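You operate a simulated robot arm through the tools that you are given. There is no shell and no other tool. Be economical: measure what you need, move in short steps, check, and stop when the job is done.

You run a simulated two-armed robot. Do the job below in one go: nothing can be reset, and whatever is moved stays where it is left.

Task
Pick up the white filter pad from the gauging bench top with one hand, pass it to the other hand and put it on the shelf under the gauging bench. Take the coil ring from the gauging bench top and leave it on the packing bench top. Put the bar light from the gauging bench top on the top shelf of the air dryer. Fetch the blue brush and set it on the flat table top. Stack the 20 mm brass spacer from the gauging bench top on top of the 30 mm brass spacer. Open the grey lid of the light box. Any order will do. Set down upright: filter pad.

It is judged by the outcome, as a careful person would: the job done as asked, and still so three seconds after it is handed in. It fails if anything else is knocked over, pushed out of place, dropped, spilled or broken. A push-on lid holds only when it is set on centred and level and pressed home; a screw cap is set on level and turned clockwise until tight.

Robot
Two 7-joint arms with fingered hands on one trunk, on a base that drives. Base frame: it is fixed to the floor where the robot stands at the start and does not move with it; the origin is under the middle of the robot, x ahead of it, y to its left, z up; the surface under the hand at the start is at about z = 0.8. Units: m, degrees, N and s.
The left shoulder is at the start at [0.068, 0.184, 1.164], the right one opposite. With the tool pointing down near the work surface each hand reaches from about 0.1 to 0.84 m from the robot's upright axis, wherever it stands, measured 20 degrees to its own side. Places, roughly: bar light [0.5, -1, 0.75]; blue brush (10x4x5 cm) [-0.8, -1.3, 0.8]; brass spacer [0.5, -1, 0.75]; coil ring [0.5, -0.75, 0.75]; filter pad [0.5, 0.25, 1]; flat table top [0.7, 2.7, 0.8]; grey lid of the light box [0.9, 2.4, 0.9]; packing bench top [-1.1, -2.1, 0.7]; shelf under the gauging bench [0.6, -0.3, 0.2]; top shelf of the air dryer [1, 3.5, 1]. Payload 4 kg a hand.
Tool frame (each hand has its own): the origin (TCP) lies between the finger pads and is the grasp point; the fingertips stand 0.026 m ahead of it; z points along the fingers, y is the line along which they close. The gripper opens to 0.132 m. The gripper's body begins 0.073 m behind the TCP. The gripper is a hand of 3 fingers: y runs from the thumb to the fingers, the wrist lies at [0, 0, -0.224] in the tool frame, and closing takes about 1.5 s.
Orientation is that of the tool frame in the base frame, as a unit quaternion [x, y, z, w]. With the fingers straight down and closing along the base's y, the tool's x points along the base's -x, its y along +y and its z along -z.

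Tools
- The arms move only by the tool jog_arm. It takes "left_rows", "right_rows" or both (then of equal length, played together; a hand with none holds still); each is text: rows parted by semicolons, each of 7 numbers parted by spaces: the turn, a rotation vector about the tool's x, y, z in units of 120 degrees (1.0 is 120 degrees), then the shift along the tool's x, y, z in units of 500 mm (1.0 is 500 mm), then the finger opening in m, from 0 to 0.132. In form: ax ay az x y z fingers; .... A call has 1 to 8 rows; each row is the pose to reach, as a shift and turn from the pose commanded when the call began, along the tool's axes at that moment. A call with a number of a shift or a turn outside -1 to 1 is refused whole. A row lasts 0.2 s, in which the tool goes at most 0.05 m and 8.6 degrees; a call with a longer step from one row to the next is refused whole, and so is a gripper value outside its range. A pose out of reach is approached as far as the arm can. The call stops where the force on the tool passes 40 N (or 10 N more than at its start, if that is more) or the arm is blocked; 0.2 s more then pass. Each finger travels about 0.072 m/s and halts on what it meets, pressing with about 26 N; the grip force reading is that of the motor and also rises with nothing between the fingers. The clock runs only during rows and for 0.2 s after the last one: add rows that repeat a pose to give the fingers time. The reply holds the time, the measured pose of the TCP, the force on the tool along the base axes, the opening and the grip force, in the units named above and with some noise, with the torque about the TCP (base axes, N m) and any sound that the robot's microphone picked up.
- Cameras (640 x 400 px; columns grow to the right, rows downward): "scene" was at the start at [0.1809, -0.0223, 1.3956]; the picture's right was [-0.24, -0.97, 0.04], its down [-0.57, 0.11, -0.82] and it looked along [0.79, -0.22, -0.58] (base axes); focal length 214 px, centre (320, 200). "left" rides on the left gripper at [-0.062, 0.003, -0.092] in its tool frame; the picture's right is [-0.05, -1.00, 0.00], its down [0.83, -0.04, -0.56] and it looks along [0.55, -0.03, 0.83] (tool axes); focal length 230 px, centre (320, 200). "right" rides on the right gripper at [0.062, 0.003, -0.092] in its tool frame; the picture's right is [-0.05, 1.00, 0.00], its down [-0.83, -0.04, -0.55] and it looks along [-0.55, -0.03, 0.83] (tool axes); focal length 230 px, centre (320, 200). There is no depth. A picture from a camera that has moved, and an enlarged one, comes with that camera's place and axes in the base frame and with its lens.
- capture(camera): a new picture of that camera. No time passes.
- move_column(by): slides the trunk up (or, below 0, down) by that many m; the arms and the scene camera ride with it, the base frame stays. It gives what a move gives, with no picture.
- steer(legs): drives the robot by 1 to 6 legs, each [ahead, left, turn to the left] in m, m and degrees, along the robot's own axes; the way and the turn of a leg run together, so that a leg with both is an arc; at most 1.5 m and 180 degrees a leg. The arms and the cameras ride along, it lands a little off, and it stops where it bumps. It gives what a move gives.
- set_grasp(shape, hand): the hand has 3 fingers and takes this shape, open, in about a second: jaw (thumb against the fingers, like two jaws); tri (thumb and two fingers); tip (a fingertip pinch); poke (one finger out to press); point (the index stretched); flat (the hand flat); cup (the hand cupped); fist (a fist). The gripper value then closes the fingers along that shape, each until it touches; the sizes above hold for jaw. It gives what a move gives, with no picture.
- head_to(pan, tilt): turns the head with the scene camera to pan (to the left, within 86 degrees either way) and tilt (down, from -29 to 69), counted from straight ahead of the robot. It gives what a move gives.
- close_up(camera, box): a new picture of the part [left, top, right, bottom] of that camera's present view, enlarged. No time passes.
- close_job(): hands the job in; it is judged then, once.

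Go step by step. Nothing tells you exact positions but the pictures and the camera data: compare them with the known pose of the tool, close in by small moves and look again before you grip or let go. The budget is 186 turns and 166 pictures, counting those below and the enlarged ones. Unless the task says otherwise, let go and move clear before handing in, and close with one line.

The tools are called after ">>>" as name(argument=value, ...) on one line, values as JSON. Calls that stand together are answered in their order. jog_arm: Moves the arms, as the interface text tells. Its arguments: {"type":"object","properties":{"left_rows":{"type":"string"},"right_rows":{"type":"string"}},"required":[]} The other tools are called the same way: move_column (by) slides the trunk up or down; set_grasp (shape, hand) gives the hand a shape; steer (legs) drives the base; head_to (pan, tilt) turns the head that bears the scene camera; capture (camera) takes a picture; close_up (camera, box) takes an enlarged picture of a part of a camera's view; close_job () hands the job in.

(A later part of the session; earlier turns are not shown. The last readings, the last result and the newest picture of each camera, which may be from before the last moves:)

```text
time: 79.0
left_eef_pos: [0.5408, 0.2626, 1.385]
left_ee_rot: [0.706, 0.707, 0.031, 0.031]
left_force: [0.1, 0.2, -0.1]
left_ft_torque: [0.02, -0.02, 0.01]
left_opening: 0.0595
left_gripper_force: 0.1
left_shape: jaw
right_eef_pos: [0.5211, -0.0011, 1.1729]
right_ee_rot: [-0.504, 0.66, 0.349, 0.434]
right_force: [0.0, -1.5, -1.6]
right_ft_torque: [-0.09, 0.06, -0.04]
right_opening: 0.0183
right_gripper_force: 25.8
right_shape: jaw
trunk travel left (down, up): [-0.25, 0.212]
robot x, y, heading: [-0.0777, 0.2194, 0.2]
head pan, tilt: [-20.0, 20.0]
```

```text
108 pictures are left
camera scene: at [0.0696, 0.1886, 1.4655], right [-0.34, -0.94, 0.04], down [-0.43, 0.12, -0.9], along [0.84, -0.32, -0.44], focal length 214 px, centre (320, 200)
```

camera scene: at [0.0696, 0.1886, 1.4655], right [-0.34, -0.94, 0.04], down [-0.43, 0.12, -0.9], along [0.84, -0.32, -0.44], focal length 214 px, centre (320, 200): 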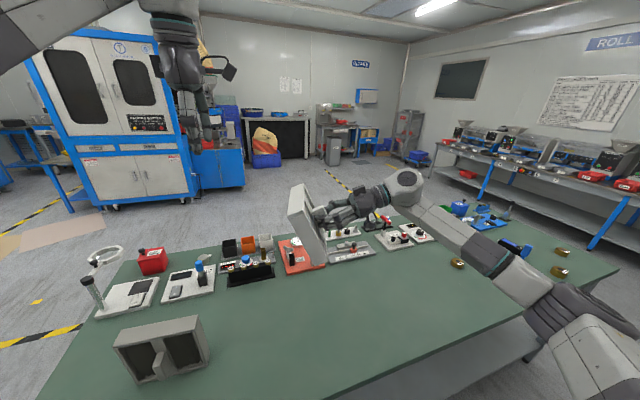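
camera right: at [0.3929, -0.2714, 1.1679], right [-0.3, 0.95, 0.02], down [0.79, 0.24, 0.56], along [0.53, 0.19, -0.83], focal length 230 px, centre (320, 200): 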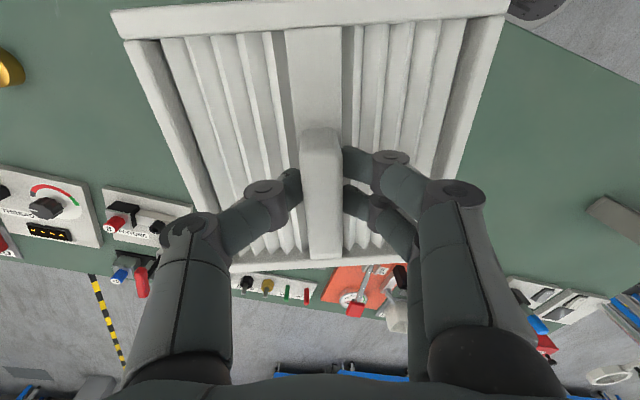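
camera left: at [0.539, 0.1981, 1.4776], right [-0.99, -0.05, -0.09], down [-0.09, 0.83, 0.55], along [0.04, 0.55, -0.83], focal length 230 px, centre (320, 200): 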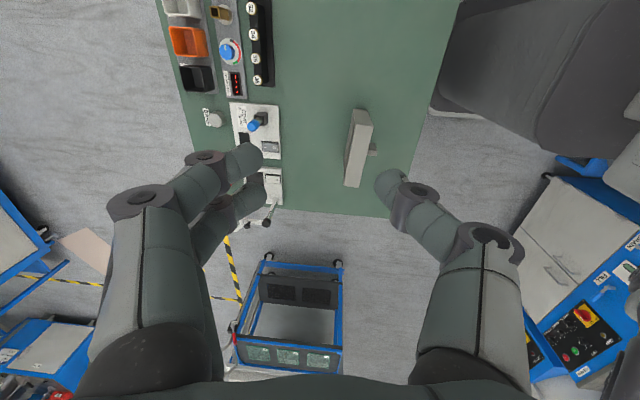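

Good pose. I tilt the right hand the remaining ~20° to make the pad vertical, while the left hand turns to grip its near top corner.

>>> jog_arm(left_rows="0 0 -0.07 -0.027 -0.02 0 0.09; 0 0 -0.14 -0.055 -0.04 0 0.09; 0 0 -0.21 -0.082 -0.06 0 0.09; 0 0 -0.28 -0.11 -0.08 0 0.09; 0 0 -0.35 -0.137 -0.1 0 0.09; 0 0 -0.42 -0.165 -0.12 0 0.09; 0 0 -0.49 -0.192 -0.14 0 0.09; 0 0 -0.56 -0.22 -0.16 0 0.09", right_rows="0 -0.03 0 0 0 0 0.005; 0 -0.06 0 0 0 0 0.005; 0 -0.09 0 0 0 0 0.005; 0 -0.12 0 0 0 0 0.005; 0 -0.15 0 0 0 0 0.005; 0 -0.17 0 0 0 0 0.005; 0 -0.18 0 0 0 0 0.005; 0 -0.18 0 0 0 0 0.005")

>>> capture(camera="scene")

>>> capture(camera="left")

```text
time: 80.8
left_eef_pos: [0.4608, 0.1512, 1.3779]
left_ee_rot: [0.194, 0.98, 0.009, 0.042]
left_force: [-0.8, -0.1, -0.4]
left_ft_torque: [0.04, 0.01, -0.01]
left_opening: 0.0893
left_gripper_force: 0.1
left_shape: jaw
right_eef_pos: [0.5218, -0.0026, 1.1729]
right_ee_rot: [-0.43, 0.565, 0.437, 0.552]
right_force: [0.1, -1.1, -1.7]
right_ft_torque: [-0.12, 0.02, 0.04]
right_opening: 0.0183
right_gripper_force: 26.2
right_shape: jaw
trunk travel left (down, up): [-0.25, 0.212]
robot x, y, heading: [-0.0809, 0.2163, -0.1]
head pan, tilt: [-20.0, 20.0]
```

```text
107 pictures are left
camera scene: at [0.069, 0.1879, 1.4656], right [-0.34, -0.94, 0.04], down [-0.43, 0.12, -0.9], along [0.84, -0.32, -0.44], focal length 214 px, centre (320, 200)
```

scene: 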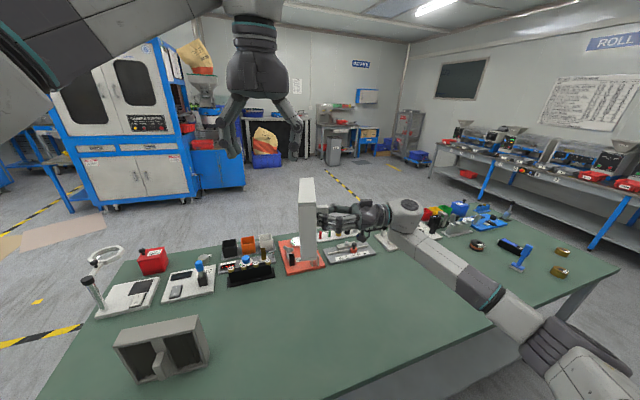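

```text
106 pictures are left
camera left: at [0.5118, 0.1295, 1.4747], right [-0.33, -0.94, -0.03], down [-0.83, 0.28, 0.49], along [-0.45, 0.19, -0.87], focal length 230 px, centre (320, 200)
```

left: 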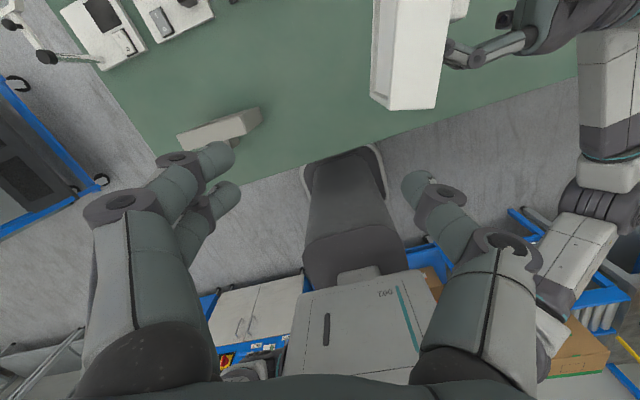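

The pad is vertical. I zoom to measure its top before the left hand goes down.

>>> close_up(camera="scene", box=[240, 140, 420, 290])

```text
2.67 times, centred on (330, 215) of scene
camera zoom: at [0.069, 0.1879, 1.4656], right [-0.34, -0.94, 0.04], down [-0.43, 0.12, -0.9], along [0.84, -0.32, -0.44], focal length 572 px, centre (293, 160)
```

zoom: 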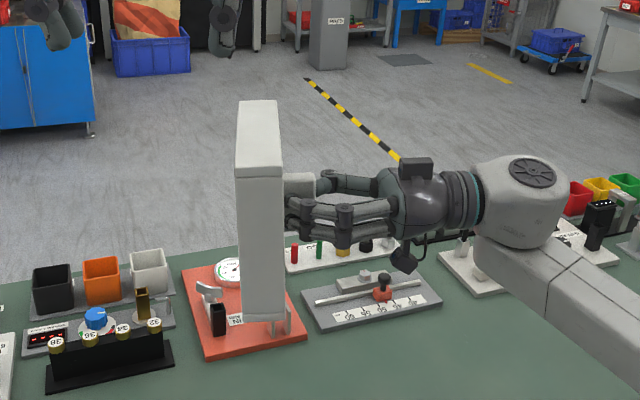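

Top near corner at ≈(0.457,0.07,1.256), as predicted. Left hand goes to the approach pose.

>>> jog_arm(left_rows="0 -0.04 -0.02 -0.015 -0.05 0.03 0.09; 0 -0.08 -0.045 -0.03 -0.1 0.06 0.09; 0 -0.125 -0.069 -0.05 -0.161 0.09 0.09; 0 -0.125 -0.069 -0.05 -0.161 0.111 0.09; 0 -0.125 -0.069 -0.05 -0.161 0.111 0.09")

>>> capture(camera="left")

>>> close_up(camera="scene", box=[200, 60, 440, 260])

```text
time: 82.0
left_eef_pos: [0.4588, 0.0673, 1.3224]
left_ee_rot: [0.124, 0.977, -0.02, 0.17]
left_force: [-0.6, -0.7, -0.3]
left_ft_torque: [0.0, 0.03, 0.02]
left_opening: 0.0897
left_gripper_force: 0.2
left_shape: jaw
right_eef_pos: [0.5218, -0.0008, 1.1741]
right_ee_rot: [-0.43, 0.567, 0.437, 0.551]
right_force: [-0.1, 0.6, -1.4]
right_ft_torque: [-0.09, 0.02, 0.01]
right_opening: 0.0185
right_gripper_force: 25.9
right_shape: jaw
trunk travel left (down, up): [-0.25, 0.212]
robot x, y, heading: [-0.0782, 0.22, 0.4]
head pan, tilt: [-20.0, 20.0]
```

```text
104 pictures are left
camera left: at [0.4854, 0.0633, 1.4301], right [-0.2, -0.98, 0.01], down [-0.95, 0.2, 0.24], along [-0.24, 0.03, -0.97], focal length 230 px, centre (320, 200)
```

left: 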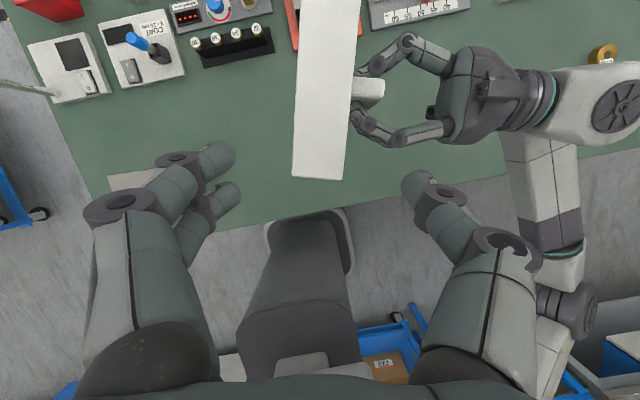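

```text
2.00 times, centred on (320, 160) of scene
camera zoom: at [0.0691, 0.1884, 1.4656], right [-0.34, -0.94, 0.04], down [-0.43, 0.12, -0.9], along [0.84, -0.32, -0.44], focal length 429 px, centre (320, 280)
```

zoom: 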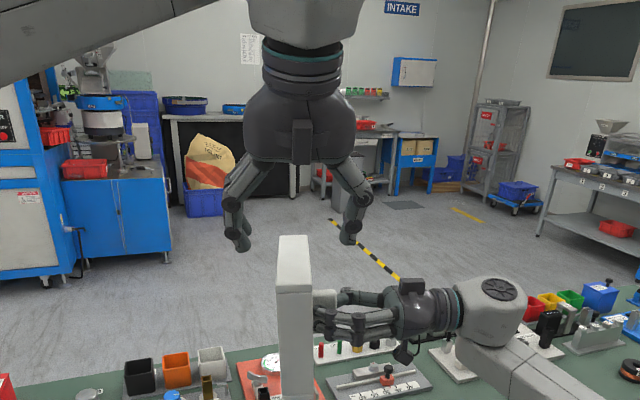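

Advancing the left hand onto the corner, staying clear of the right fingers.

>>> jog_arm(left_rows="0 0 0 0.01 0 0.06 0.09; 0 0 0 0.018 0 0.12 0.09; 0 0 0 0.018 0 0.172 0.09; 0 0 0 0.018 0 0.172 0.08; 0 0 0 0.018 0 0.172 0.08")

>>> capture(camera="left")

>>> close_up(camera="scene", box=[200, 60, 440, 260])

```text
time: 83.2
left_eef_pos: [0.4785, 0.0622, 1.2386]
left_ee_rot: [0.124, 0.977, -0.02, 0.17]
left_force: [1.2, 0.4, 0.3]
left_ft_torque: [-0.01, 0.0, -0.01]
left_opening: 0.0804
left_gripper_force: 0.1
left_shape: jaw
right_eef_pos: [0.5205, -0.0007, 1.1735]
right_ee_rot: [-0.429, 0.567, 0.437, 0.551]
right_force: [0.5, 0.1, -1.5]
right_ft_torque: [-0.07, 0.02, -0.05]
right_opening: 0.0184
right_gripper_force: 26.1
right_shape: jaw
trunk travel left (down, up): [-0.25, 0.212]
robot x, y, heading: [-0.0774, 0.2209, 0.3]
head pan, tilt: [-20.0, 20.0]
```

```text
102 pictures are left
camera left: at [0.5059, 0.0581, 1.3457], right [-0.2, -0.98, 0.01], down [-0.95, 0.2, 0.24], along [-0.24, 0.04, -0.97], focal length 230 px, centre (320, 200)
```

left: 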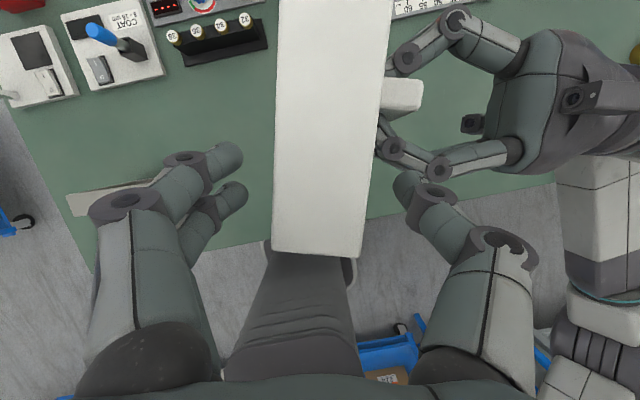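

```text
2.00 times, centred on (320, 160) of scene
camera zoom: at [0.0692, 0.1884, 1.4656], right [-0.34, -0.94, 0.04], down [-0.43, 0.12, -0.9], along [0.84, -0.32, -0.44], focal length 429 px, centre (320, 280)
```

zoom: 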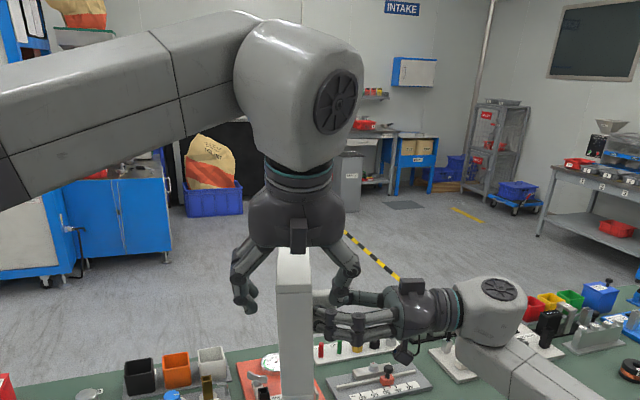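

Clear of the right fingers; closing the left hand.

>>> jog_arm(left_rows="0 0 0 0 0 0 0.06; 0 0 0 0 0 0 0.045; 0 0 0 0 0 0 0.03; 0 0 0 0 0 0 0.02; 0 0 0 0 0 0 0.02; 0 0 0 0 0 0 0.02")

>>> capture(camera="left")

```text
time: 84.6
left_eef_pos: [0.478, 0.0622, 1.2382]
left_ee_rot: [0.124, 0.977, -0.02, 0.17]
left_force: [0.2, -0.4, -0.6]
left_ft_torque: [-0.05, 0.0, 0.0]
left_opening: 0.0339
left_gripper_force: 25.9
left_shape: jaw
right_eef_pos: [0.5218, -0.0011, 1.1732]
right_ee_rot: [-0.43, 0.567, 0.438, 0.55]
right_force: [-1.2, 0.8, -1.5]
right_ft_torque: [-0.02, 0.03, 0.01]
right_opening: 0.0184
right_gripper_force: 26.1
right_shape: jaw
trunk travel left (down, up): [-0.25, 0.212]
robot x, y, heading: [-0.0787, 0.2178, 0.0]
head pan, tilt: [-20.0, 20.0]
```

```text
100 pictures are left
camera left: at [0.5059, 0.0582, 1.3457], right [-0.2, -0.98, 0.01], down [-0.95, 0.2, 0.24], along [-0.24, 0.04, -0.97], focal length 230 px, centre (320, 200)
```

left: 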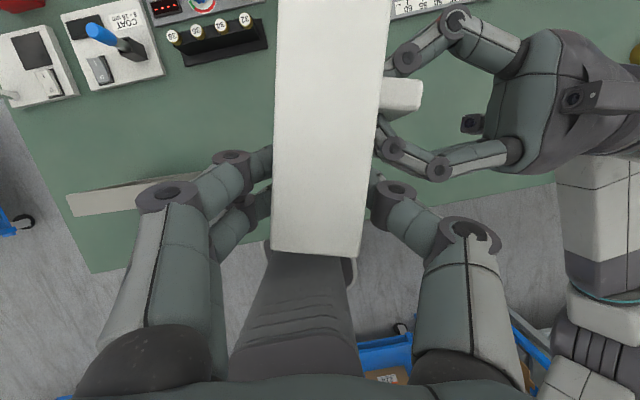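

Left holds (34 mm, 26 N). Right releases slightly and backs away.

>>> jog_arm(right_rows="0 0 0 0 0 0 0.03; 0 0 0 0 0 0 0.036; 0 0 0 0 0 -0.04 0.036; 0 0 0 0 0 -0.1 0.036; 0 0 0 0 0 -0.18 0.036; 0 0 0 0 0 -0.26 0.06; 0 0 0 0 0 -0.34 0.08")

>>> capture(camera="scene")

```text
time: 86.2
left_eef_pos: [0.4778, 0.0621, 1.2383]
left_ee_rot: [0.124, 0.977, -0.02, 0.17]
left_force: [0.2, -0.1, -0.3]
left_ft_torque: [0.08, 0.1, -0.01]
left_opening: 0.0339
left_gripper_force: 26.1
left_shape: jaw
right_eef_pos: [0.4793, -0.1663, 1.1755]
right_ee_rot: [-0.429, 0.567, 0.437, 0.551]
right_force: [-0.2, 0.3, 0.5]
right_ft_torque: [0.01, 0.03, 0.01]
right_opening: 0.0794
right_gripper_force: 0.2
right_shape: jaw
trunk travel left (down, up): [-0.25, 0.212]
robot x, y, heading: [-0.0738, 0.2203, 0.2]
head pan, tilt: [-20.0, 20.0]
```

```text
99 pictures are left
camera scene: at [0.0689, 0.1877, 1.4656], right [-0.34, -0.94, 0.04], down [-0.43, 0.12, -0.9], along [0.84, -0.32, -0.44], focal length 214 px, centre (320, 200)
```

scene: 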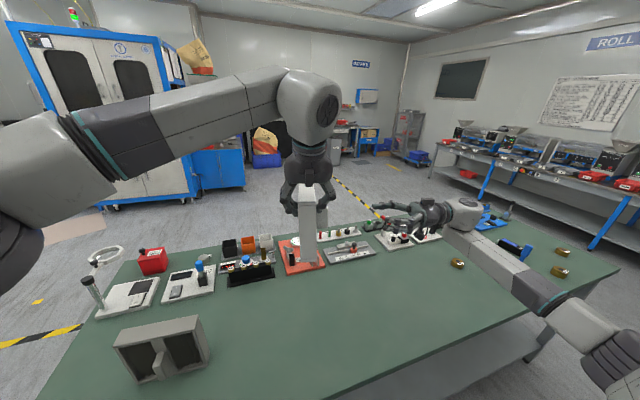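

Pad is now in the left hand, gripped at its top near corner. I back away from the bench, pulling the hand in clear of the edge.

>>> steer(legs=[[-0.36, -0.2, 0]])

>>> jog_arm(left_rows="0 0 0 0.03 0.05 0 0.02; 0 0 0 0.06 0.1 0 0.02; 0 0 0 0.09 0.15 0.01 0.02; 0 0 0 0.12 0.2 0.02 0.02; 0 0 0 0.15 0.25 0.02 0.02; 0 0 0 0.17 0.29 0.02 0.02")

>>> capture(camera="scene")

```text
time: 88.8
left_eef_pos: [0.1177, -0.1351, 1.239]
left_ee_rot: [0.123, 0.978, -0.02, 0.169]
left_force: [0.1, 0.4, -0.1]
left_ft_torque: [0.02, 0.1, 0.01]
left_opening: 0.0339
left_gripper_force: 25.5
left_shape: jaw
right_eef_pos: [0.1184, -0.3642, 1.1757]
right_ee_rot: [-0.429, 0.567, 0.437, 0.55]
right_force: [-0.1, -0.2, -0.5]
right_ft_torque: [-0.01, 0.0, -0.01]
right_opening: 0.0795
right_gripper_force: 0.0
right_shape: jaw
trunk travel left (down, up): [-0.25, 0.212]
robot x, y, heading: [-0.4375, 0.0182, 0.5]
head pan, tilt: [-20.0, 20.0]
```

```text
time: 90.2
left_eef_pos: [0.08, 0.0252, 1.2002]
left_ee_rot: [0.122, 0.978, -0.019, 0.17]
left_force: [1.0, 0.4, 0.8]
left_ft_torque: [0.05, 0.12, -0.01]
left_opening: 0.0341
left_gripper_force: 26.0
left_shape: jaw
right_eef_pos: [0.1178, -0.3622, 1.1756]
right_ee_rot: [-0.431, 0.566, 0.437, 0.551]
right_force: [-0.3, 0.0, 0.1]
right_ft_torque: [-0.01, 0.0, 0.02]
right_opening: 0.0797
right_gripper_force: 0.1
right_shape: jaw
trunk travel left (down, up): [-0.25, 0.212]
robot x, y, heading: [-0.4387, 0.0207, 0.3]
head pan, tilt: [-20.0, 20.0]
```

```text
98 pictures are left
camera scene: at [-0.2927, -0.0089, 1.4656], right [-0.33, -0.94, 0.04], down [-0.43, 0.11, -0.9], along [0.84, -0.32, -0.44], focal length 214 px, centre (320, 200)
```

scene: 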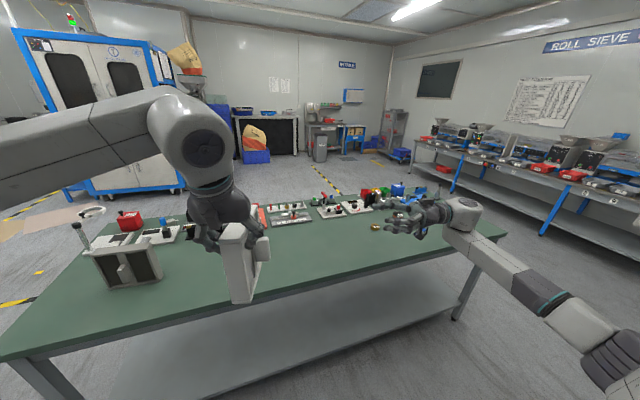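

Lowering the trunk in two stages, watching the hands' clearance to the bench edge.

>>> move_column(by=-0.2)

>>> capture(camera="scene")

```text
time: 92.3
left_eef_pos: [0.0784, 0.0232, 1.002]
left_ee_rot: [0.123, 0.978, -0.02, 0.17]
left_force: [0.4, 0.3, -0.7]
left_ft_torque: [0.05, 0.12, -0.01]
left_opening: 0.0338
left_gripper_force: 25.9
left_shape: jaw
right_eef_pos: [0.1169, -0.3633, 0.9789]
right_ee_rot: [-0.43, 0.566, 0.437, 0.552]
right_force: [-0.7, 0.0, 0.9]
right_ft_torque: [0.01, 0.0, 0.01]
right_opening: 0.0795
right_gripper_force: 0.0
right_shape: jaw
trunk travel left (down, up): [-0.05, 0.412]
robot x, y, heading: [-0.4438, 0.0161, 0.4]
head pan, tilt: [-20.0, 20.0]
```

```text
97 pictures are left
camera scene: at [-0.1256, -0.0091, 1.1834], right [-0.31, -0.94, 0.14], down [-0.68, 0.11, -0.72], along [0.66, -0.32, -0.68], focal length 214 px, centre (320, 200)
```

scene: 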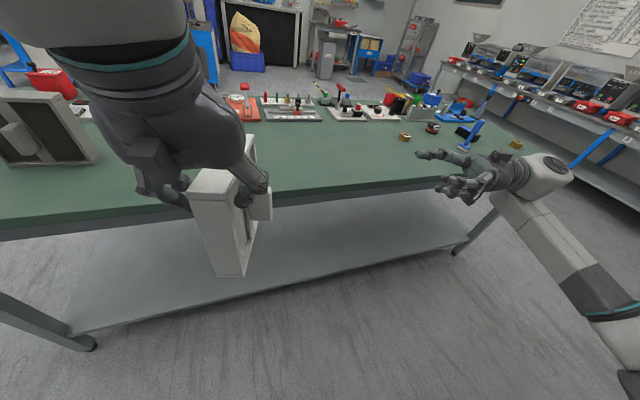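

Good. Now lower the left hand 0.35 m in front of the bench.

>>> jog_arm(left_rows="0 0 0 0.036 -0.002 0.08 0.02; 0 0 0 0.072 -0.004 0.16 0.02; 0 0 0 0.108 -0.006 0.24 0.02; 0 0 0 0.145 -0.008 0.32 0.02; 0 0 0 0.181 -0.01 0.4 0.02; 0 0 0 0.218 -0.012 0.48 0.02; 0 0 0 0.254 -0.014 0.56 0.02; 0 0 0 0.29 -0.015 0.638 0.02")

>>> capture(camera="scene")

```text
time: 94.1
left_eef_pos: [0.0489, 0.0251, 0.652]
left_ee_rot: [0.123, 0.978, -0.019, 0.169]
left_force: [0.1, 0.3, -0.7]
left_ft_torque: [0.06, 0.08, 0.04]
left_opening: 0.0341
left_gripper_force: 26.0
left_shape: jaw
right_eef_pos: [0.1189, -0.3636, 0.975]
right_ee_rot: [-0.43, 0.566, 0.438, 0.55]
right_force: [0.4, -0.2, -0.6]
right_ft_torque: [0.01, -0.01, -0.02]
right_opening: 0.0796
right_gripper_force: 0.0
right_shape: jaw
trunk travel left (down, up): [-0.05, 0.412]
robot x, y, heading: [-0.4403, 0.0235, 0.4]
head pan, tilt: [-20.0, 20.0]
```

```text
96 pictures are left
camera scene: at [-0.1242, -0.0089, 1.1827], right [-0.31, -0.94, 0.14], down [-0.68, 0.11, -0.72], along [0.66, -0.32, -0.68], focal length 214 px, centre (320, 200)
```

scene: 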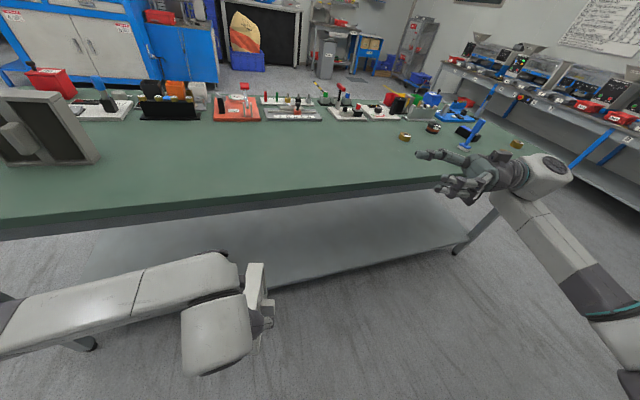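

No trouble. Lower another 0.25 m.

>>> jog_arm(left_rows="0 0 0 0.034 0 0.094 0.02; 0 0 0 0.067 0 0.188 0.02; 0 0 0 0.1 0 0.282 0.02; 0 0 0 0.134 0 0.376 0.02; 0 0 0 0.168 0 0.47 0.02; 0 0 0 0.168 0 0.47 0.02")

>>> capture(camera="scene")

```text
time: 95.5
left_eef_pos: [0.0489, 0.0273, 0.4035]
left_ee_rot: [0.124, 0.977, -0.02, 0.17]
left_force: [0.5, 0.5, 0.8]
left_ft_torque: [0.04, 0.07, 0.02]
left_opening: 0.0339
left_gripper_force: 25.7
left_shape: jaw
right_eef_pos: [0.118, -0.3632, 0.976]
right_ee_rot: [-0.43, 0.566, 0.437, 0.551]
right_force: [-0.6, 0.9, 0.2]
right_ft_torque: [0.0, 0.03, 0.03]
right_opening: 0.0797
right_gripper_force: 0.0
right_shape: jaw
trunk travel left (down, up): [-0.05, 0.412]
robot x, y, heading: [-0.4456, 0.0207, 0.2]
head pan, tilt: [-20.0, 20.0]
```

```text
95 pictures are left
camera scene: at [-0.1251, -0.0091, 1.1831], right [-0.31, -0.94, 0.14], down [-0.68, 0.11, -0.72], along [0.66, -0.32, -0.68], focal length 214 px, centre (320, 200)
```

scene: 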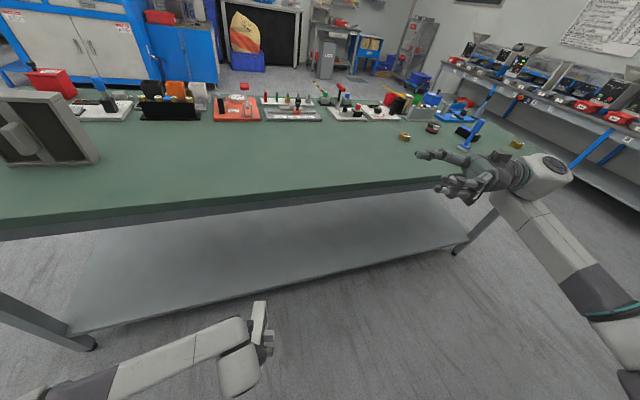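

Excellent reach here. Now move forward under the bench by 0.2 m.

>>> jog_arm(left_rows="0 0 0 -0.073 0.02 0.026 0.02; 0 0 0 -0.146 0.04 0.052 0.02; 0 0 0 -0.22 0.06 0.079 0.02; 0 0 0 -0.293 0.08 0.105 0.02; 0 0 0 -0.366 0.099 0.131 0.02; 0 0 0 -0.366 0.099 0.131 0.02")

>>> capture(camera="scene")

>>> capture(camera="left")

```text
time: 96.9
left_eef_pos: [0.2513, 0.0264, 0.4025]
left_ee_rot: [0.123, 0.978, -0.019, 0.17]
left_force: [-0.3, -0.8, -0.8]
left_ft_torque: [0.04, 0.08, 0.0]
left_opening: 0.0339
left_gripper_force: 25.6
left_shape: jaw
right_eef_pos: [0.1184, -0.3622, 0.9752]
right_ee_rot: [-0.431, 0.566, 0.438, 0.55]
right_force: [0.3, -0.2, 0.0]
right_ft_torque: [0.03, -0.01, 0.03]
right_opening: 0.0798
right_gripper_force: 0.2
right_shape: jaw
trunk travel left (down, up): [-0.05, 0.412]
robot x, y, heading: [-0.4406, 0.0203, 0.1]
head pan, tilt: [-20.0, 20.0]
```

```text
94 pictures are left
camera scene: at [-0.1247, -0.0089, 1.1829], right [-0.31, -0.94, 0.14], down [-0.68, 0.11, -0.72], along [0.66, -0.32, -0.68], focal length 214 px, centre (320, 200)
```

scene: 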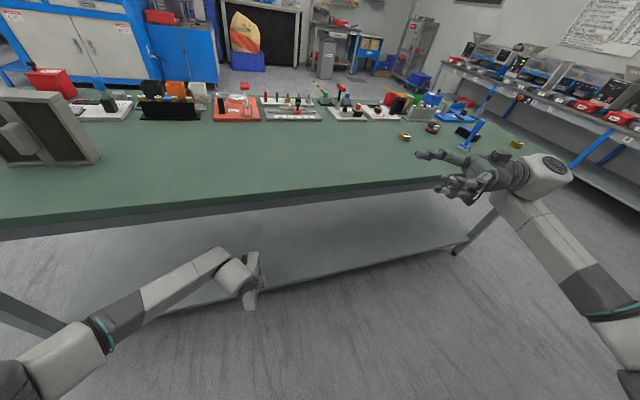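

```text
93 pictures are left
camera left: at [0.2781, 0.0227, 0.5102], right [-0.2, -0.98, 0.01], down [-0.95, 0.2, 0.24], along [-0.24, 0.03, -0.97], focal length 230 px, centre (320, 200)
```

left: 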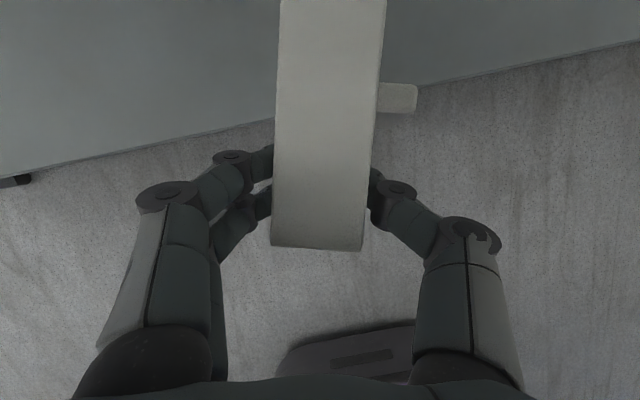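

Shelf edge at x≈0.32. Move 0.15 m further in.

>>> jog_arm(left_rows="0 0 0 -0.07 0.02 0.025 0.02; 0 0 0 -0.14 0.038 0.05 0.02; 0 0 0 -0.21 0.056 0.075 0.02; 0 0 0 -0.274 0.074 0.098 0.02; 0 0 0 -0.274 0.074 0.098 0.02")

>>> capture(camera="scene")

```text
time: 98.1
left_eef_pos: [0.3457, 0.0253, 0.4024]
left_ee_rot: [0.123, 0.978, -0.021, 0.17]
left_force: [0.6, 0.0, 0.1]
left_ft_torque: [0.04, 0.09, 0.02]
left_opening: 0.0336
left_gripper_force: 26.2
left_shape: jaw
left hand out of reach, approached as far as the arm can: row 3, 4, 5
right_eef_pos: [0.1193, -0.3637, 0.9757]
right_ee_rot: [-0.43, 0.566, 0.437, 0.551]
right_force: [-0.8, 1.7, -0.7]
right_ft_torque: [-0.01, 0.02, -0.01]
right_opening: 0.0795
right_gripper_force: 0.1
right_shape: jaw
trunk travel left (down, up): [-0.05, 0.412]
robot x, y, heading: [-0.4382, 0.0157, 0.2]
head pan, tilt: [-20.0, 20.0]
```

```text
92 pictures are left
camera scene: at [-0.1246, -0.009, 1.1828], right [-0.31, -0.94, 0.14], down [-0.68, 0.11, -0.72], along [0.66, -0.32, -0.68], focal length 214 px, centre (320, 200)
```

scene: 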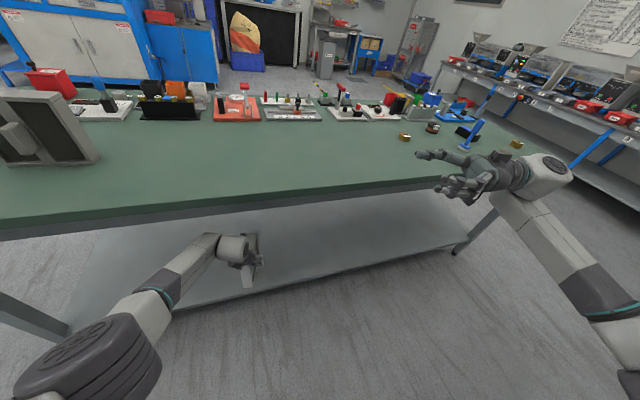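

At full extension; drive the base 0.11 m forward.

>>> steer(legs=[[0.11, 0, 0]])

>>> jog_arm(left_rows="0 0 0 0.02 0 0.045 0.02; 0 0 0 0.034 0 0.094 0.02; 0 0 0 0.044 0 0.122 0.02; 0 0 0 0.05 0 0.141 0.02")

>>> capture(camera="left")

>>> capture(camera="scene")

```text
time: 99.3
left_eef_pos: [0.4562, 0.0264, 0.4012]
left_ee_rot: [0.123, 0.978, -0.02, 0.169]
left_force: [0.3, -0.2, -1.7]
left_ft_torque: [0.03, 0.09, -0.01]
left_opening: 0.0333
left_gripper_force: 26.1
left_shape: jaw
right_eef_pos: [0.23, -0.3625, 0.9746]
right_ee_rot: [-0.43, 0.566, 0.437, 0.551]
right_force: [0.1, 0.2, -0.4]
right_ft_torque: [0.03, 0.01, 0.02]
right_opening: 0.0798
right_gripper_force: 0.1
right_shape: jaw
trunk travel left (down, up): [-0.05, 0.412]
robot x, y, heading: [-0.3294, 0.0222, 0.2]
head pan, tilt: [-20.0, 20.0]
```

```text
time: 100.3
left_eef_pos: [0.4319, 0.0249, 0.3652]
left_ee_rot: [0.123, 0.978, -0.02, 0.17]
left_force: [-0.3, 1.3, 0.3]
left_ft_torque: [0.06, 0.11, -0.02]
left_opening: 0.0337
left_gripper_force: 26.2
left_shape: jaw
left hand out of reach, approached as far as the arm can: row 1, 2, 3, 4
right_eef_pos: [0.2289, -0.3635, 0.9749]
right_ee_rot: [-0.43, 0.566, 0.437, 0.551]
right_force: [-0.3, 0.7, 0.0]
right_ft_torque: [0.02, 0.02, -0.02]
right_opening: 0.0794
right_gripper_force: 0.0
right_shape: jaw
trunk travel left (down, up): [-0.05, 0.412]
robot x, y, heading: [-0.3298, 0.0193, 0.3]
head pan, tilt: [-20.0, 20.0]
```

```text
91 pictures are left
camera left: at [0.4583, 0.0192, 0.4719], right [-0.2, -0.98, 0.01], down [-0.95, 0.2, 0.24], along [-0.24, 0.04, -0.97], focal length 230 px, centre (320, 200)
```

left: 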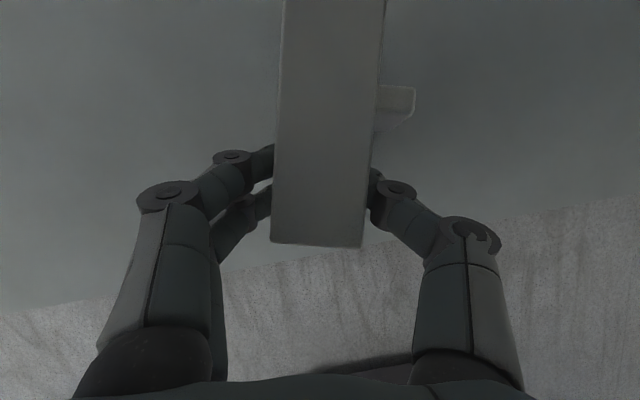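

```text
90 pictures are left
camera scene: at [-0.0139, -0.0085, 1.1827], right [-0.31, -0.94, 0.14], down [-0.68, 0.11, -0.72], along [0.66, -0.32, -0.68], focal length 214 px, centre (320, 200)
```

scene: 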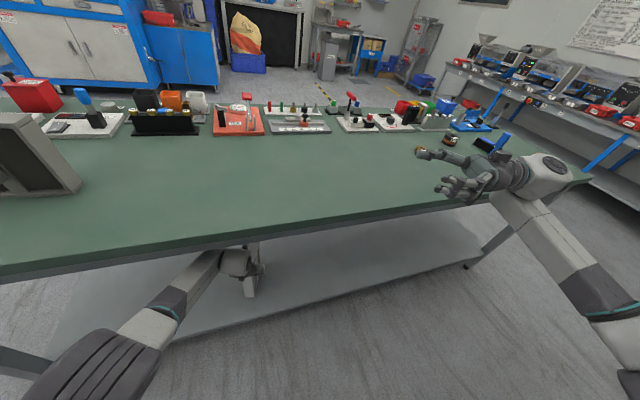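

Lower the trunk by its last 0.05 m in small steps to set the pad down.

>>> move_column(by=-0.03)

>>> jog_arm(left_rows="0 0 0 0.003 0 0.01 0.02; 0 0 0 0.007 0 0.02 0.02; 0 0 0 0.01 0 0.03 0.02")

>>> capture(camera="left")

```text
time: 100.9
left_eef_pos: [0.4319, 0.0178, 0.3421]
left_ee_rot: [0.123, 0.977, -0.026, 0.173]
left_force: [-3.0, 1.1, 16.3]
left_ft_torque: [0.09, -0.14, 0.01]
left_opening: 0.0367
left_gripper_force: 25.8
left_shape: jaw
right_eef_pos: [0.23, -0.3622, 0.9455]
right_ee_rot: [-0.429, 0.568, 0.439, 0.548]
right_force: [0.1, 0.4, 0.2]
right_ft_torque: [-0.03, 0.01, 0.02]
right_opening: 0.0795
right_gripper_force: 0.0
right_shape: jaw
trunk travel left (down, up): [-0.024, 0.438]
robot x, y, heading: [-0.3284, 0.022, 0.7]
head pan, tilt: [-20.0, 20.0]
stopped: the force on the tool passed its limit at 42 N (the readings are from after the stop); the commanded pose is now the measured one
```

```text
time: 101.5
left_eef_pos: [0.4367, 0.0147, 0.3397]
left_ee_rot: [0.123, 0.976, -0.028, 0.176]
left_force: [-6.9, 3.6, 29.8]
left_ft_torque: [0.17, -0.11, 0.02]
left_opening: 0.0376
left_gripper_force: 26.1
left_shape: jaw
right_eef_pos: [0.2304, -0.3615, 0.9455]
right_ee_rot: [-0.429, 0.568, 0.44, 0.548]
right_force: [0.3, 0.5, 0.7]
right_ft_torque: [0.02, 0.01, 0.01]
right_opening: 0.0796
right_gripper_force: 0.1
right_shape: jaw
trunk travel left (down, up): [-0.024, 0.438]
robot x, y, heading: [-0.3332, 0.0177, 0.4]
head pan, tilt: [-20.0, 20.0]
stopped in row 2 (left hand): the force on the tool passed its limit at 42 N (the readings are from after the stop); the commanded pose is now the measured one
```

```text
89 pictures are left
camera left: at [0.4623, 0.0129, 0.4479], right [-0.2, -0.98, 0.03], down [-0.95, 0.21, 0.23], along [-0.23, 0.02, -0.97], focal length 230 px, centre (320, 200)
```

left: 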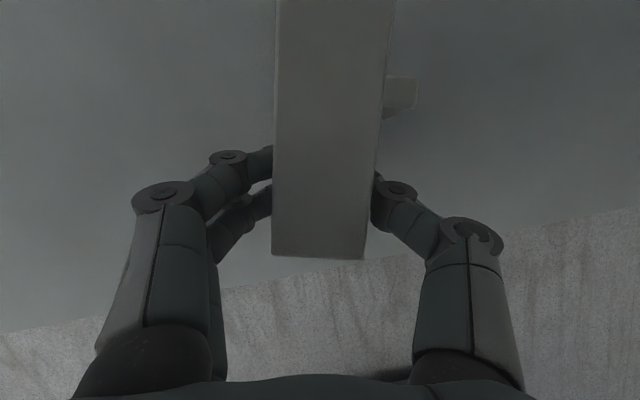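

The pad stands on the shelf (contact at z≈0.34). Ease off, open, lift clear, and draw back.

>>> jog_arm(left_rows="0 0 0 0 0 -0.008 0.03; 0 0 0 0 0 -0.008 0.05; 0 0 0 0 0 -0.008 0.07; 0 0 0 0 0 -0.008 0.085; 0 0 0 0 0 -0.05 0.085; 0 0 0 0 0 -0.1 0.085; 0 0 0 0.03 -0.01 -0.14 0.085")

>>> capture(camera="left")

```text
time: 103.1
left_eef_pos: [0.3949, 0.0242, 0.3945]
left_ee_rot: [0.123, 0.977, -0.026, 0.172]
left_force: [-1.0, 1.0, 0.5]
left_ft_torque: [0.01, -0.04, 0.0]
left_opening: 0.0847
left_gripper_force: 0.1
left_shape: jaw
right_eef_pos: [0.231, -0.3612, 0.9441]
right_ee_rot: [-0.429, 0.569, 0.44, 0.547]
right_force: [1.2, -0.2, -0.3]
right_ft_torque: [0.02, 0.01, 0.01]
right_opening: 0.0793
right_gripper_force: 0.1
right_shape: jaw
trunk travel left (down, up): [-0.024, 0.438]
robot x, y, heading: [-0.3307, 0.021, 0.2]
head pan, tilt: [-20.0, 20.0]
```

```text
88 pictures are left
camera left: at [0.4222, 0.0204, 0.5023], right [-0.2, -0.98, 0.03], down [-0.95, 0.2, 0.24], along [-0.24, 0.02, -0.97], focal length 230 px, centre (320, 200)
```

left: 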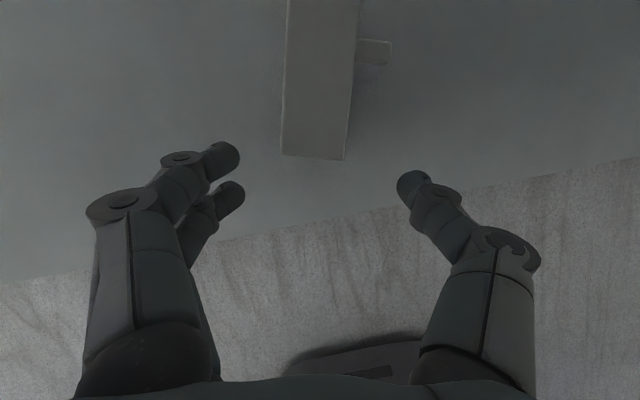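

Pad stands upright on the shelf. Now withdraw the left hand out from under the bench.

>>> jog_arm(left_rows="0 0 0 0.085 -0.022 -0.03 0.085; 0 0 0 0.17 -0.045 -0.06 0.085; 0 0 0 0.256 -0.069 -0.092 0.085; 0 0 0 0.34 -0.092 -0.122 0.085; 0 0 0 0.42 -0.113 -0.15 0.085; 0 0 0 0.5 -0.135 -0.18 0.085; 0 0 0 0.58 -0.156 -0.21 0.085")

>>> steer(legs=[[-0.1, 0, 0]])

>>> capture(camera="scene")

```text
time: 104.7
left_eef_pos: [0.0772, 0.0249, 0.3955]
left_ee_rot: [0.123, 0.977, -0.026, 0.172]
left_force: [0.0, -0.2, 0.8]
left_ft_torque: [0.02, -0.01, 0.01]
left_opening: 0.0845
left_gripper_force: 0.1
left_shape: jaw
right_eef_pos: [0.2314, -0.3622, 0.9446]
right_ee_rot: [-0.428, 0.569, 0.439, 0.548]
right_force: [-0.7, 0.7, -0.4]
right_ft_torque: [0.01, 0.03, 0.03]
right_opening: 0.0796
right_gripper_force: 0.1
right_shape: jaw
trunk travel left (down, up): [-0.024, 0.438]
robot x, y, heading: [-0.3286, 0.0185, 0.4]
head pan, tilt: [-20.0, 20.0]
```

```text
time: 105.8
left_eef_pos: [-0.0225, 0.0257, 0.3964]
left_ee_rot: [0.123, 0.977, -0.026, 0.174]
left_force: [0.1, 0.4, 0.3]
left_ft_torque: [0.0, 0.0, -0.03]
left_opening: 0.0846
left_gripper_force: 0.1
left_shape: jaw
right_eef_pos: [0.13, -0.3624, 0.9449]
right_ee_rot: [-0.429, 0.568, 0.439, 0.548]
right_force: [-0.5, 1.0, 0.1]
right_ft_torque: [-0.04, 0.0, -0.03]
right_opening: 0.0796
right_gripper_force: 0.0
right_shape: jaw
trunk travel left (down, up): [-0.024, 0.438]
robot x, y, heading: [-0.4277, 0.0187, 0.5]
head pan, tilt: [-20.0, 20.0]
```

```text
87 pictures are left
camera scene: at [-0.0891, -0.0085, 1.1374], right [-0.3, -0.94, 0.16], down [-0.72, 0.11, -0.68], along [0.62, -0.32, -0.71], focal length 214 px, centre (320, 200)
```

scene: 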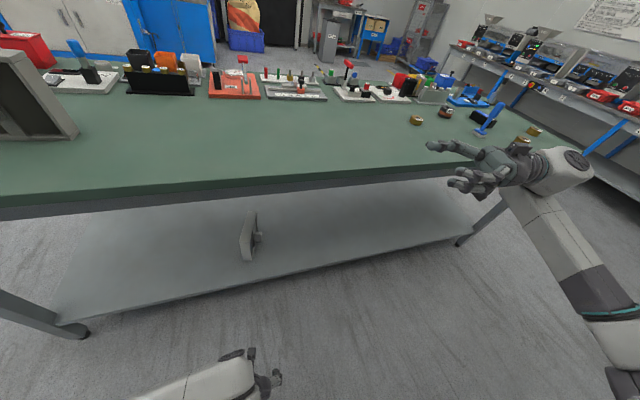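

Pad task is done. Raise the trunk and bring the left hand up to a ready pose.

>>> move_column(by=0.2)

>>> jog_arm(left_rows="0 0 0 -0.03 0.07 -0.05 0.085; 0 0 0 -0.06 0.14 -0.1 0.085; 0 0 0 -0.1 0.16 -0.19 0.085; 0 0 0 -0.14 0.18 -0.28 0.085; 0 0 0 -0.18 0.2 -0.37 0.085; 0 0 0 -0.22 0.22 -0.46 0.085; 0 0 0 -0.26 0.24 -0.55 0.085; 0 0 0 -0.3 0.26 -0.64 0.085")

>>> jog_arm(right_rows="0 0.065 0 0 0 -0.02 0.09; 0 0.13 0 0 0 -0.04 0.09; 0 0.195 0 0 0 -0.05 0.09; 0 0.26 0 0 0 -0.05 0.09; 0 0.325 0 0 0 -0.05 0.09; 0 0.39 0 0 0 -0.05 0.09; 0 0.455 0 0 0 -0.05 0.09; 0 0.52 0 0 0 -0.05 0.09")

>>> capture(camera="scene")

```text
time: 108.0
left_eef_pos: [-0.0218, 0.0237, 0.5951]
left_ee_rot: [0.125, 0.977, -0.027, 0.172]
left_force: [0.7, 0.0, 1.0]
left_ft_torque: [0.0, 0.02, -0.02]
left_opening: 0.0845
left_gripper_force: 0.1
left_shape: jaw
right_eef_pos: [0.1312, -0.362, 1.1442]
right_ee_rot: [-0.428, 0.569, 0.441, 0.546]
right_force: [-0.1, 0.4, 0.1]
right_ft_torque: [0.02, -0.02, 0.03]
right_opening: 0.0795
right_gripper_force: 0.0
right_shape: jaw
trunk travel left (down, up): [-0.224, 0.238]
robot x, y, heading: [-0.4272, 0.02, 0.5]
head pan, tilt: [-20.0, 20.0]
```

```text
refused: row 3 steps farther than a row can; nothing moved
```

```text
time: 109.8
left_eef_pos: [-0.0214, 0.0259, 0.5963]
left_ee_rot: [0.124, 0.977, -0.027, 0.173]
left_force: [-0.6, -0.5, 0.8]
left_ft_torque: [-0.03, -0.01, -0.01]
left_opening: 0.0845
left_gripper_force: 0.0
left_shape: jaw
right_eef_pos: [0.1249, -0.3867, 1.1448]
right_ee_rot: [-0.594, 0.771, 0.153, 0.173]
right_force: [-0.6, -0.2, -0.7]
right_ft_torque: [-0.02, -0.01, 0.02]
right_opening: 0.0896
right_gripper_force: 0.0
right_shape: jaw
trunk travel left (down, up): [-0.224, 0.238]
robot x, y, heading: [-0.4283, 0.0202, 0.5]
head pan, tilt: [-20.0, 20.0]
```

```text
86 pictures are left
camera scene: at [-0.2656, -0.0088, 1.4339], right [-0.33, -0.94, 0.05], down [-0.46, 0.11, -0.88], along [0.83, -0.32, -0.47], focal length 214 px, centre (320, 200)
```

scene: 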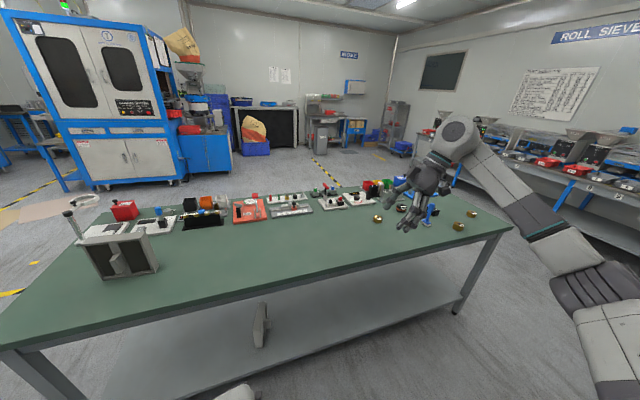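

I un-yaw the right hand and lift the left in parallel.

>>> jog_arm(left_rows="0 0 0 -0.036 0.049 -0.07 0.085; 0 0 0 -0.072 0.098 -0.14 0.085; 0 0 0 -0.109 0.146 -0.21 0.085; 0 0 0 -0.145 0.195 -0.28 0.085; 0 0 0 -0.181 0.244 -0.35 0.085; 0 0 0 -0.218 0.293 -0.42 0.085; 0 0 0 -0.254 0.341 -0.49 0.085; 0 0 0 -0.29 0.39 -0.56 0.085", right_rows="0 0.06 0 0 0 0 0.09; 0 0.12 0 0 0 0 0.09; 0 0.18 0 0 0 0 0.09; 0 0.222 0 0 0 0 0.09; 0 0.222 0 0 0 0 0.09; 0 0.222 0 0 0 0 0.09; 0 0.222 0 0 0 0 0.09; 0 0.222 0 0 0 0 0.09")

>>> jog_arm(right_rows="0 0 0.07 0 0 0 0.09; 0 0 0.14 0 0 0 0.09; 0 0 0.21 0 0 0 0.09; 0 0 0.28 0 0 0 0.09; 0 0 0.35 0 0 0 0.09; 0 0 0.42 0 0 0 0.09; 0 0 0.49 0 0 0 0.09; 0 0 0.56 0 0 0 0.09")

```text
time: 111.6
left_eef_pos: [0.0681, 0.207, 0.9067]
left_ee_rot: [0.124, 0.977, -0.026, 0.173]
left_force: [-0.7, 0.4, 0.4]
left_ft_torque: [-0.04, 0.01, 0.02]
left_opening: 0.0844
left_gripper_force: 0.1
left_shape: jaw
right_eef_pos: [0.1242, -0.3868, 1.1447]
right_ee_rot: [-0.614, 0.789, 0.013, -0.007]
right_force: [-0.5, -0.2, 0.2]
right_ft_torque: [-0.02, -0.02, -0.01]
right_opening: 0.0893
right_gripper_force: 0.1
right_shape: jaw
trunk travel left (down, up): [-0.224, 0.238]
robot x, y, heading: [-0.4316, 0.0196, 0.5]
head pan, tilt: [-20.0, 20.0]
```

```text
time: 113.4
left_eef_pos: [0.0683, 0.2066, 0.9068]
left_ee_rot: [0.123, 0.977, -0.026, 0.173]
left_force: [0.0, 0.1, 0.2]
left_ft_torque: [-0.03, -0.01, 0.04]
left_opening: 0.0844
left_gripper_force: 0.1
left_shape: jaw
right_eef_pos: [0.1257, -0.3876, 1.1442]
right_ee_rot: [-0.073, 0.997, 0.006, -0.014]
right_force: [0.1, -0.9, -0.1]
right_ft_torque: [0.03, 0.02, -0.01]
right_opening: 0.0895
right_gripper_force: 0.1
right_shape: jaw
trunk travel left (down, up): [-0.224, 0.238]
robot x, y, heading: [-0.4316, 0.0218, 0.4]
head pan, tilt: [-20.0, 20.0]
```

Both arms are in good posture. Drive over to the right part of the bench and look down.

>>> steer(legs=[[0, -0.47, 0], [0.36, 0, 0]])

>>> capture(camera="right")

>>> head_to(pan=-30, tilt=38)

>>> capture(camera="scene")

```text
time: 118.1
left_eef_pos: [0.4288, -0.2729, 0.9056]
left_ee_rot: [0.128, 0.976, -0.027, 0.173]
left_force: [0.2, 0.1, -0.5]
left_ft_torque: [-0.01, 0.01, -0.02]
left_opening: 0.0842
left_gripper_force: 0.0
left_shape: jaw
right_eef_pos: [0.4824, -0.8662, 1.1451]
right_ee_rot: [-0.071, 0.997, 0.006, -0.014]
right_force: [-0.2, 0.8, 0.1]
right_ft_torque: [0.03, 0.03, 0.02]
right_opening: 0.0895
right_gripper_force: 0.0
right_shape: jaw
trunk travel left (down, up): [-0.224, 0.238]
robot x, y, heading: [-0.0692, -0.4576, -0.0]
head pan, tilt: [-20.0, 20.0]
```

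```text
85 pictures are left
camera right: at [0.4236, -0.8742, 1.2405], right [-0.09, 1.0, 0.01], down [0.84, 0.07, 0.53], along [0.53, 0.06, -0.85], focal length 230 px, centre (320, 200)
```

right: 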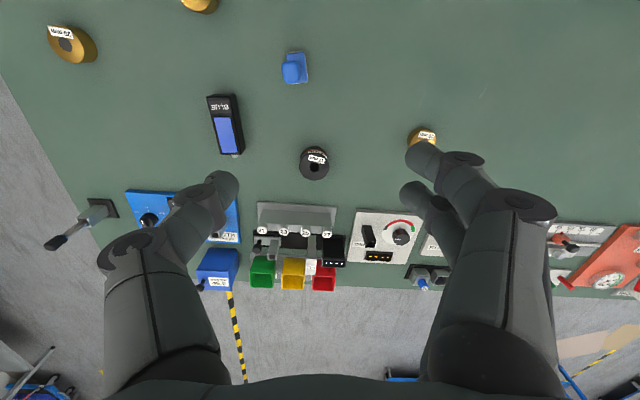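

```text
time: 118.9
left_eef_pos: [0.4296, -0.2733, 0.906]
left_ee_rot: [0.128, 0.976, -0.026, 0.172]
left_force: [-0.2, -0.3, -0.1]
left_ft_torque: [0.0, 0.0, 0.04]
left_opening: 0.0844
left_gripper_force: 0.0
left_shape: jaw
right_eef_pos: [0.483, -0.8663, 1.1452]
right_ee_rot: [-0.071, 0.997, 0.006, -0.013]
right_force: [-0.3, -0.4, -0.3]
right_ft_torque: [0.0, -0.02, -0.01]
right_opening: 0.0897
right_gripper_force: 0.1
right_shape: jaw
trunk travel left (down, up): [-0.224, 0.238]
robot x, y, heading: [-0.0671, -0.4534, -0.2]
head pan, tilt: [-30.0, 38.0]
```

```text
84 pictures are left
camera scene: at [0.077, -0.4978, 1.4078], right [-0.5, -0.87, 0.07], down [-0.64, 0.31, -0.7], along [0.59, -0.39, -0.71], focal length 214 px, centre (320, 200)
```

scene: 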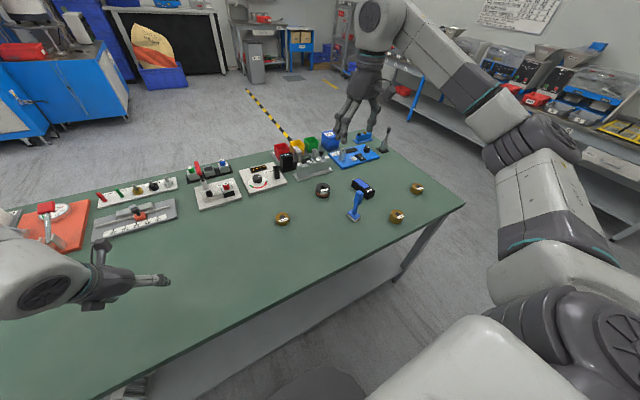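

>>> close_up(camera="scene", box=[250, 160, 450, 240])

>>> close_up(camera="right", box=[0, 0, 240, 150])

>>> close_up(camera="right", box=[200, 0, 440, 190])

```text
3.20 times, centred on (350, 200) of scene
camera zoom: at [0.077, -0.4978, 1.4078], right [-0.5, -0.87, 0.07], down [-0.64, 0.31, -0.7], along [0.59, -0.39, -0.71], focal length 686 px, centre (224, 200)
```

zoom: 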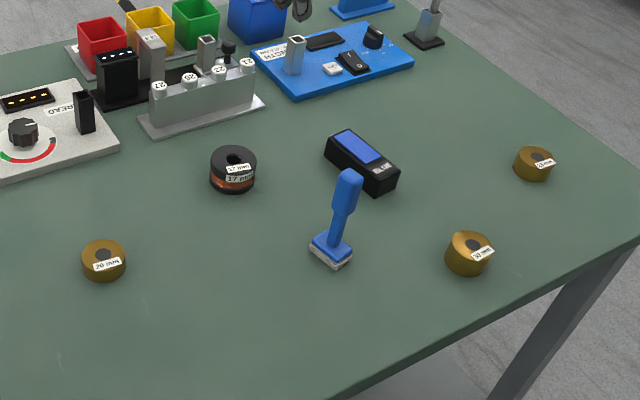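

```text
2.67 times, centred on (120, 75) of right
camera zoom: at [0.4234, -0.8743, 1.2405], right [-0.09, 1.0, 0.01], down [0.84, 0.07, 0.53], along [0.53, 0.06, -0.85], focal length 614 px, centre (853, 533)
```

zoom: 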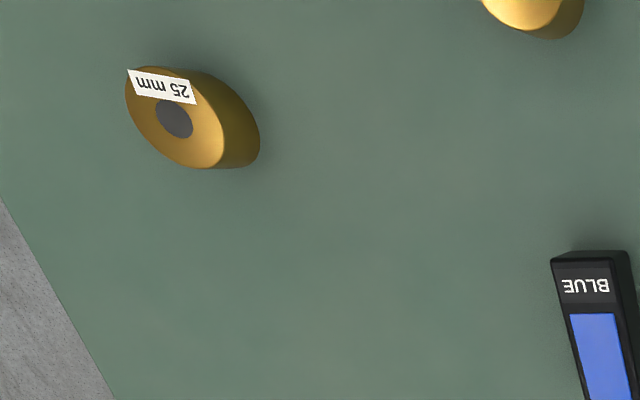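

```text
2.11 times, centred on (320, 95) of right
camera zoom: at [0.4234, -0.8743, 1.2405], right [-0.09, 1.0, 0.01], down [0.84, 0.07, 0.53], along [0.53, 0.06, -0.85], focal length 484 px, centre (320, 421)
```

zoom: 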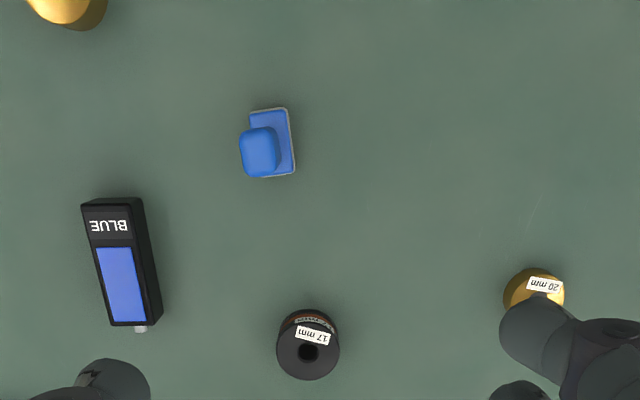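

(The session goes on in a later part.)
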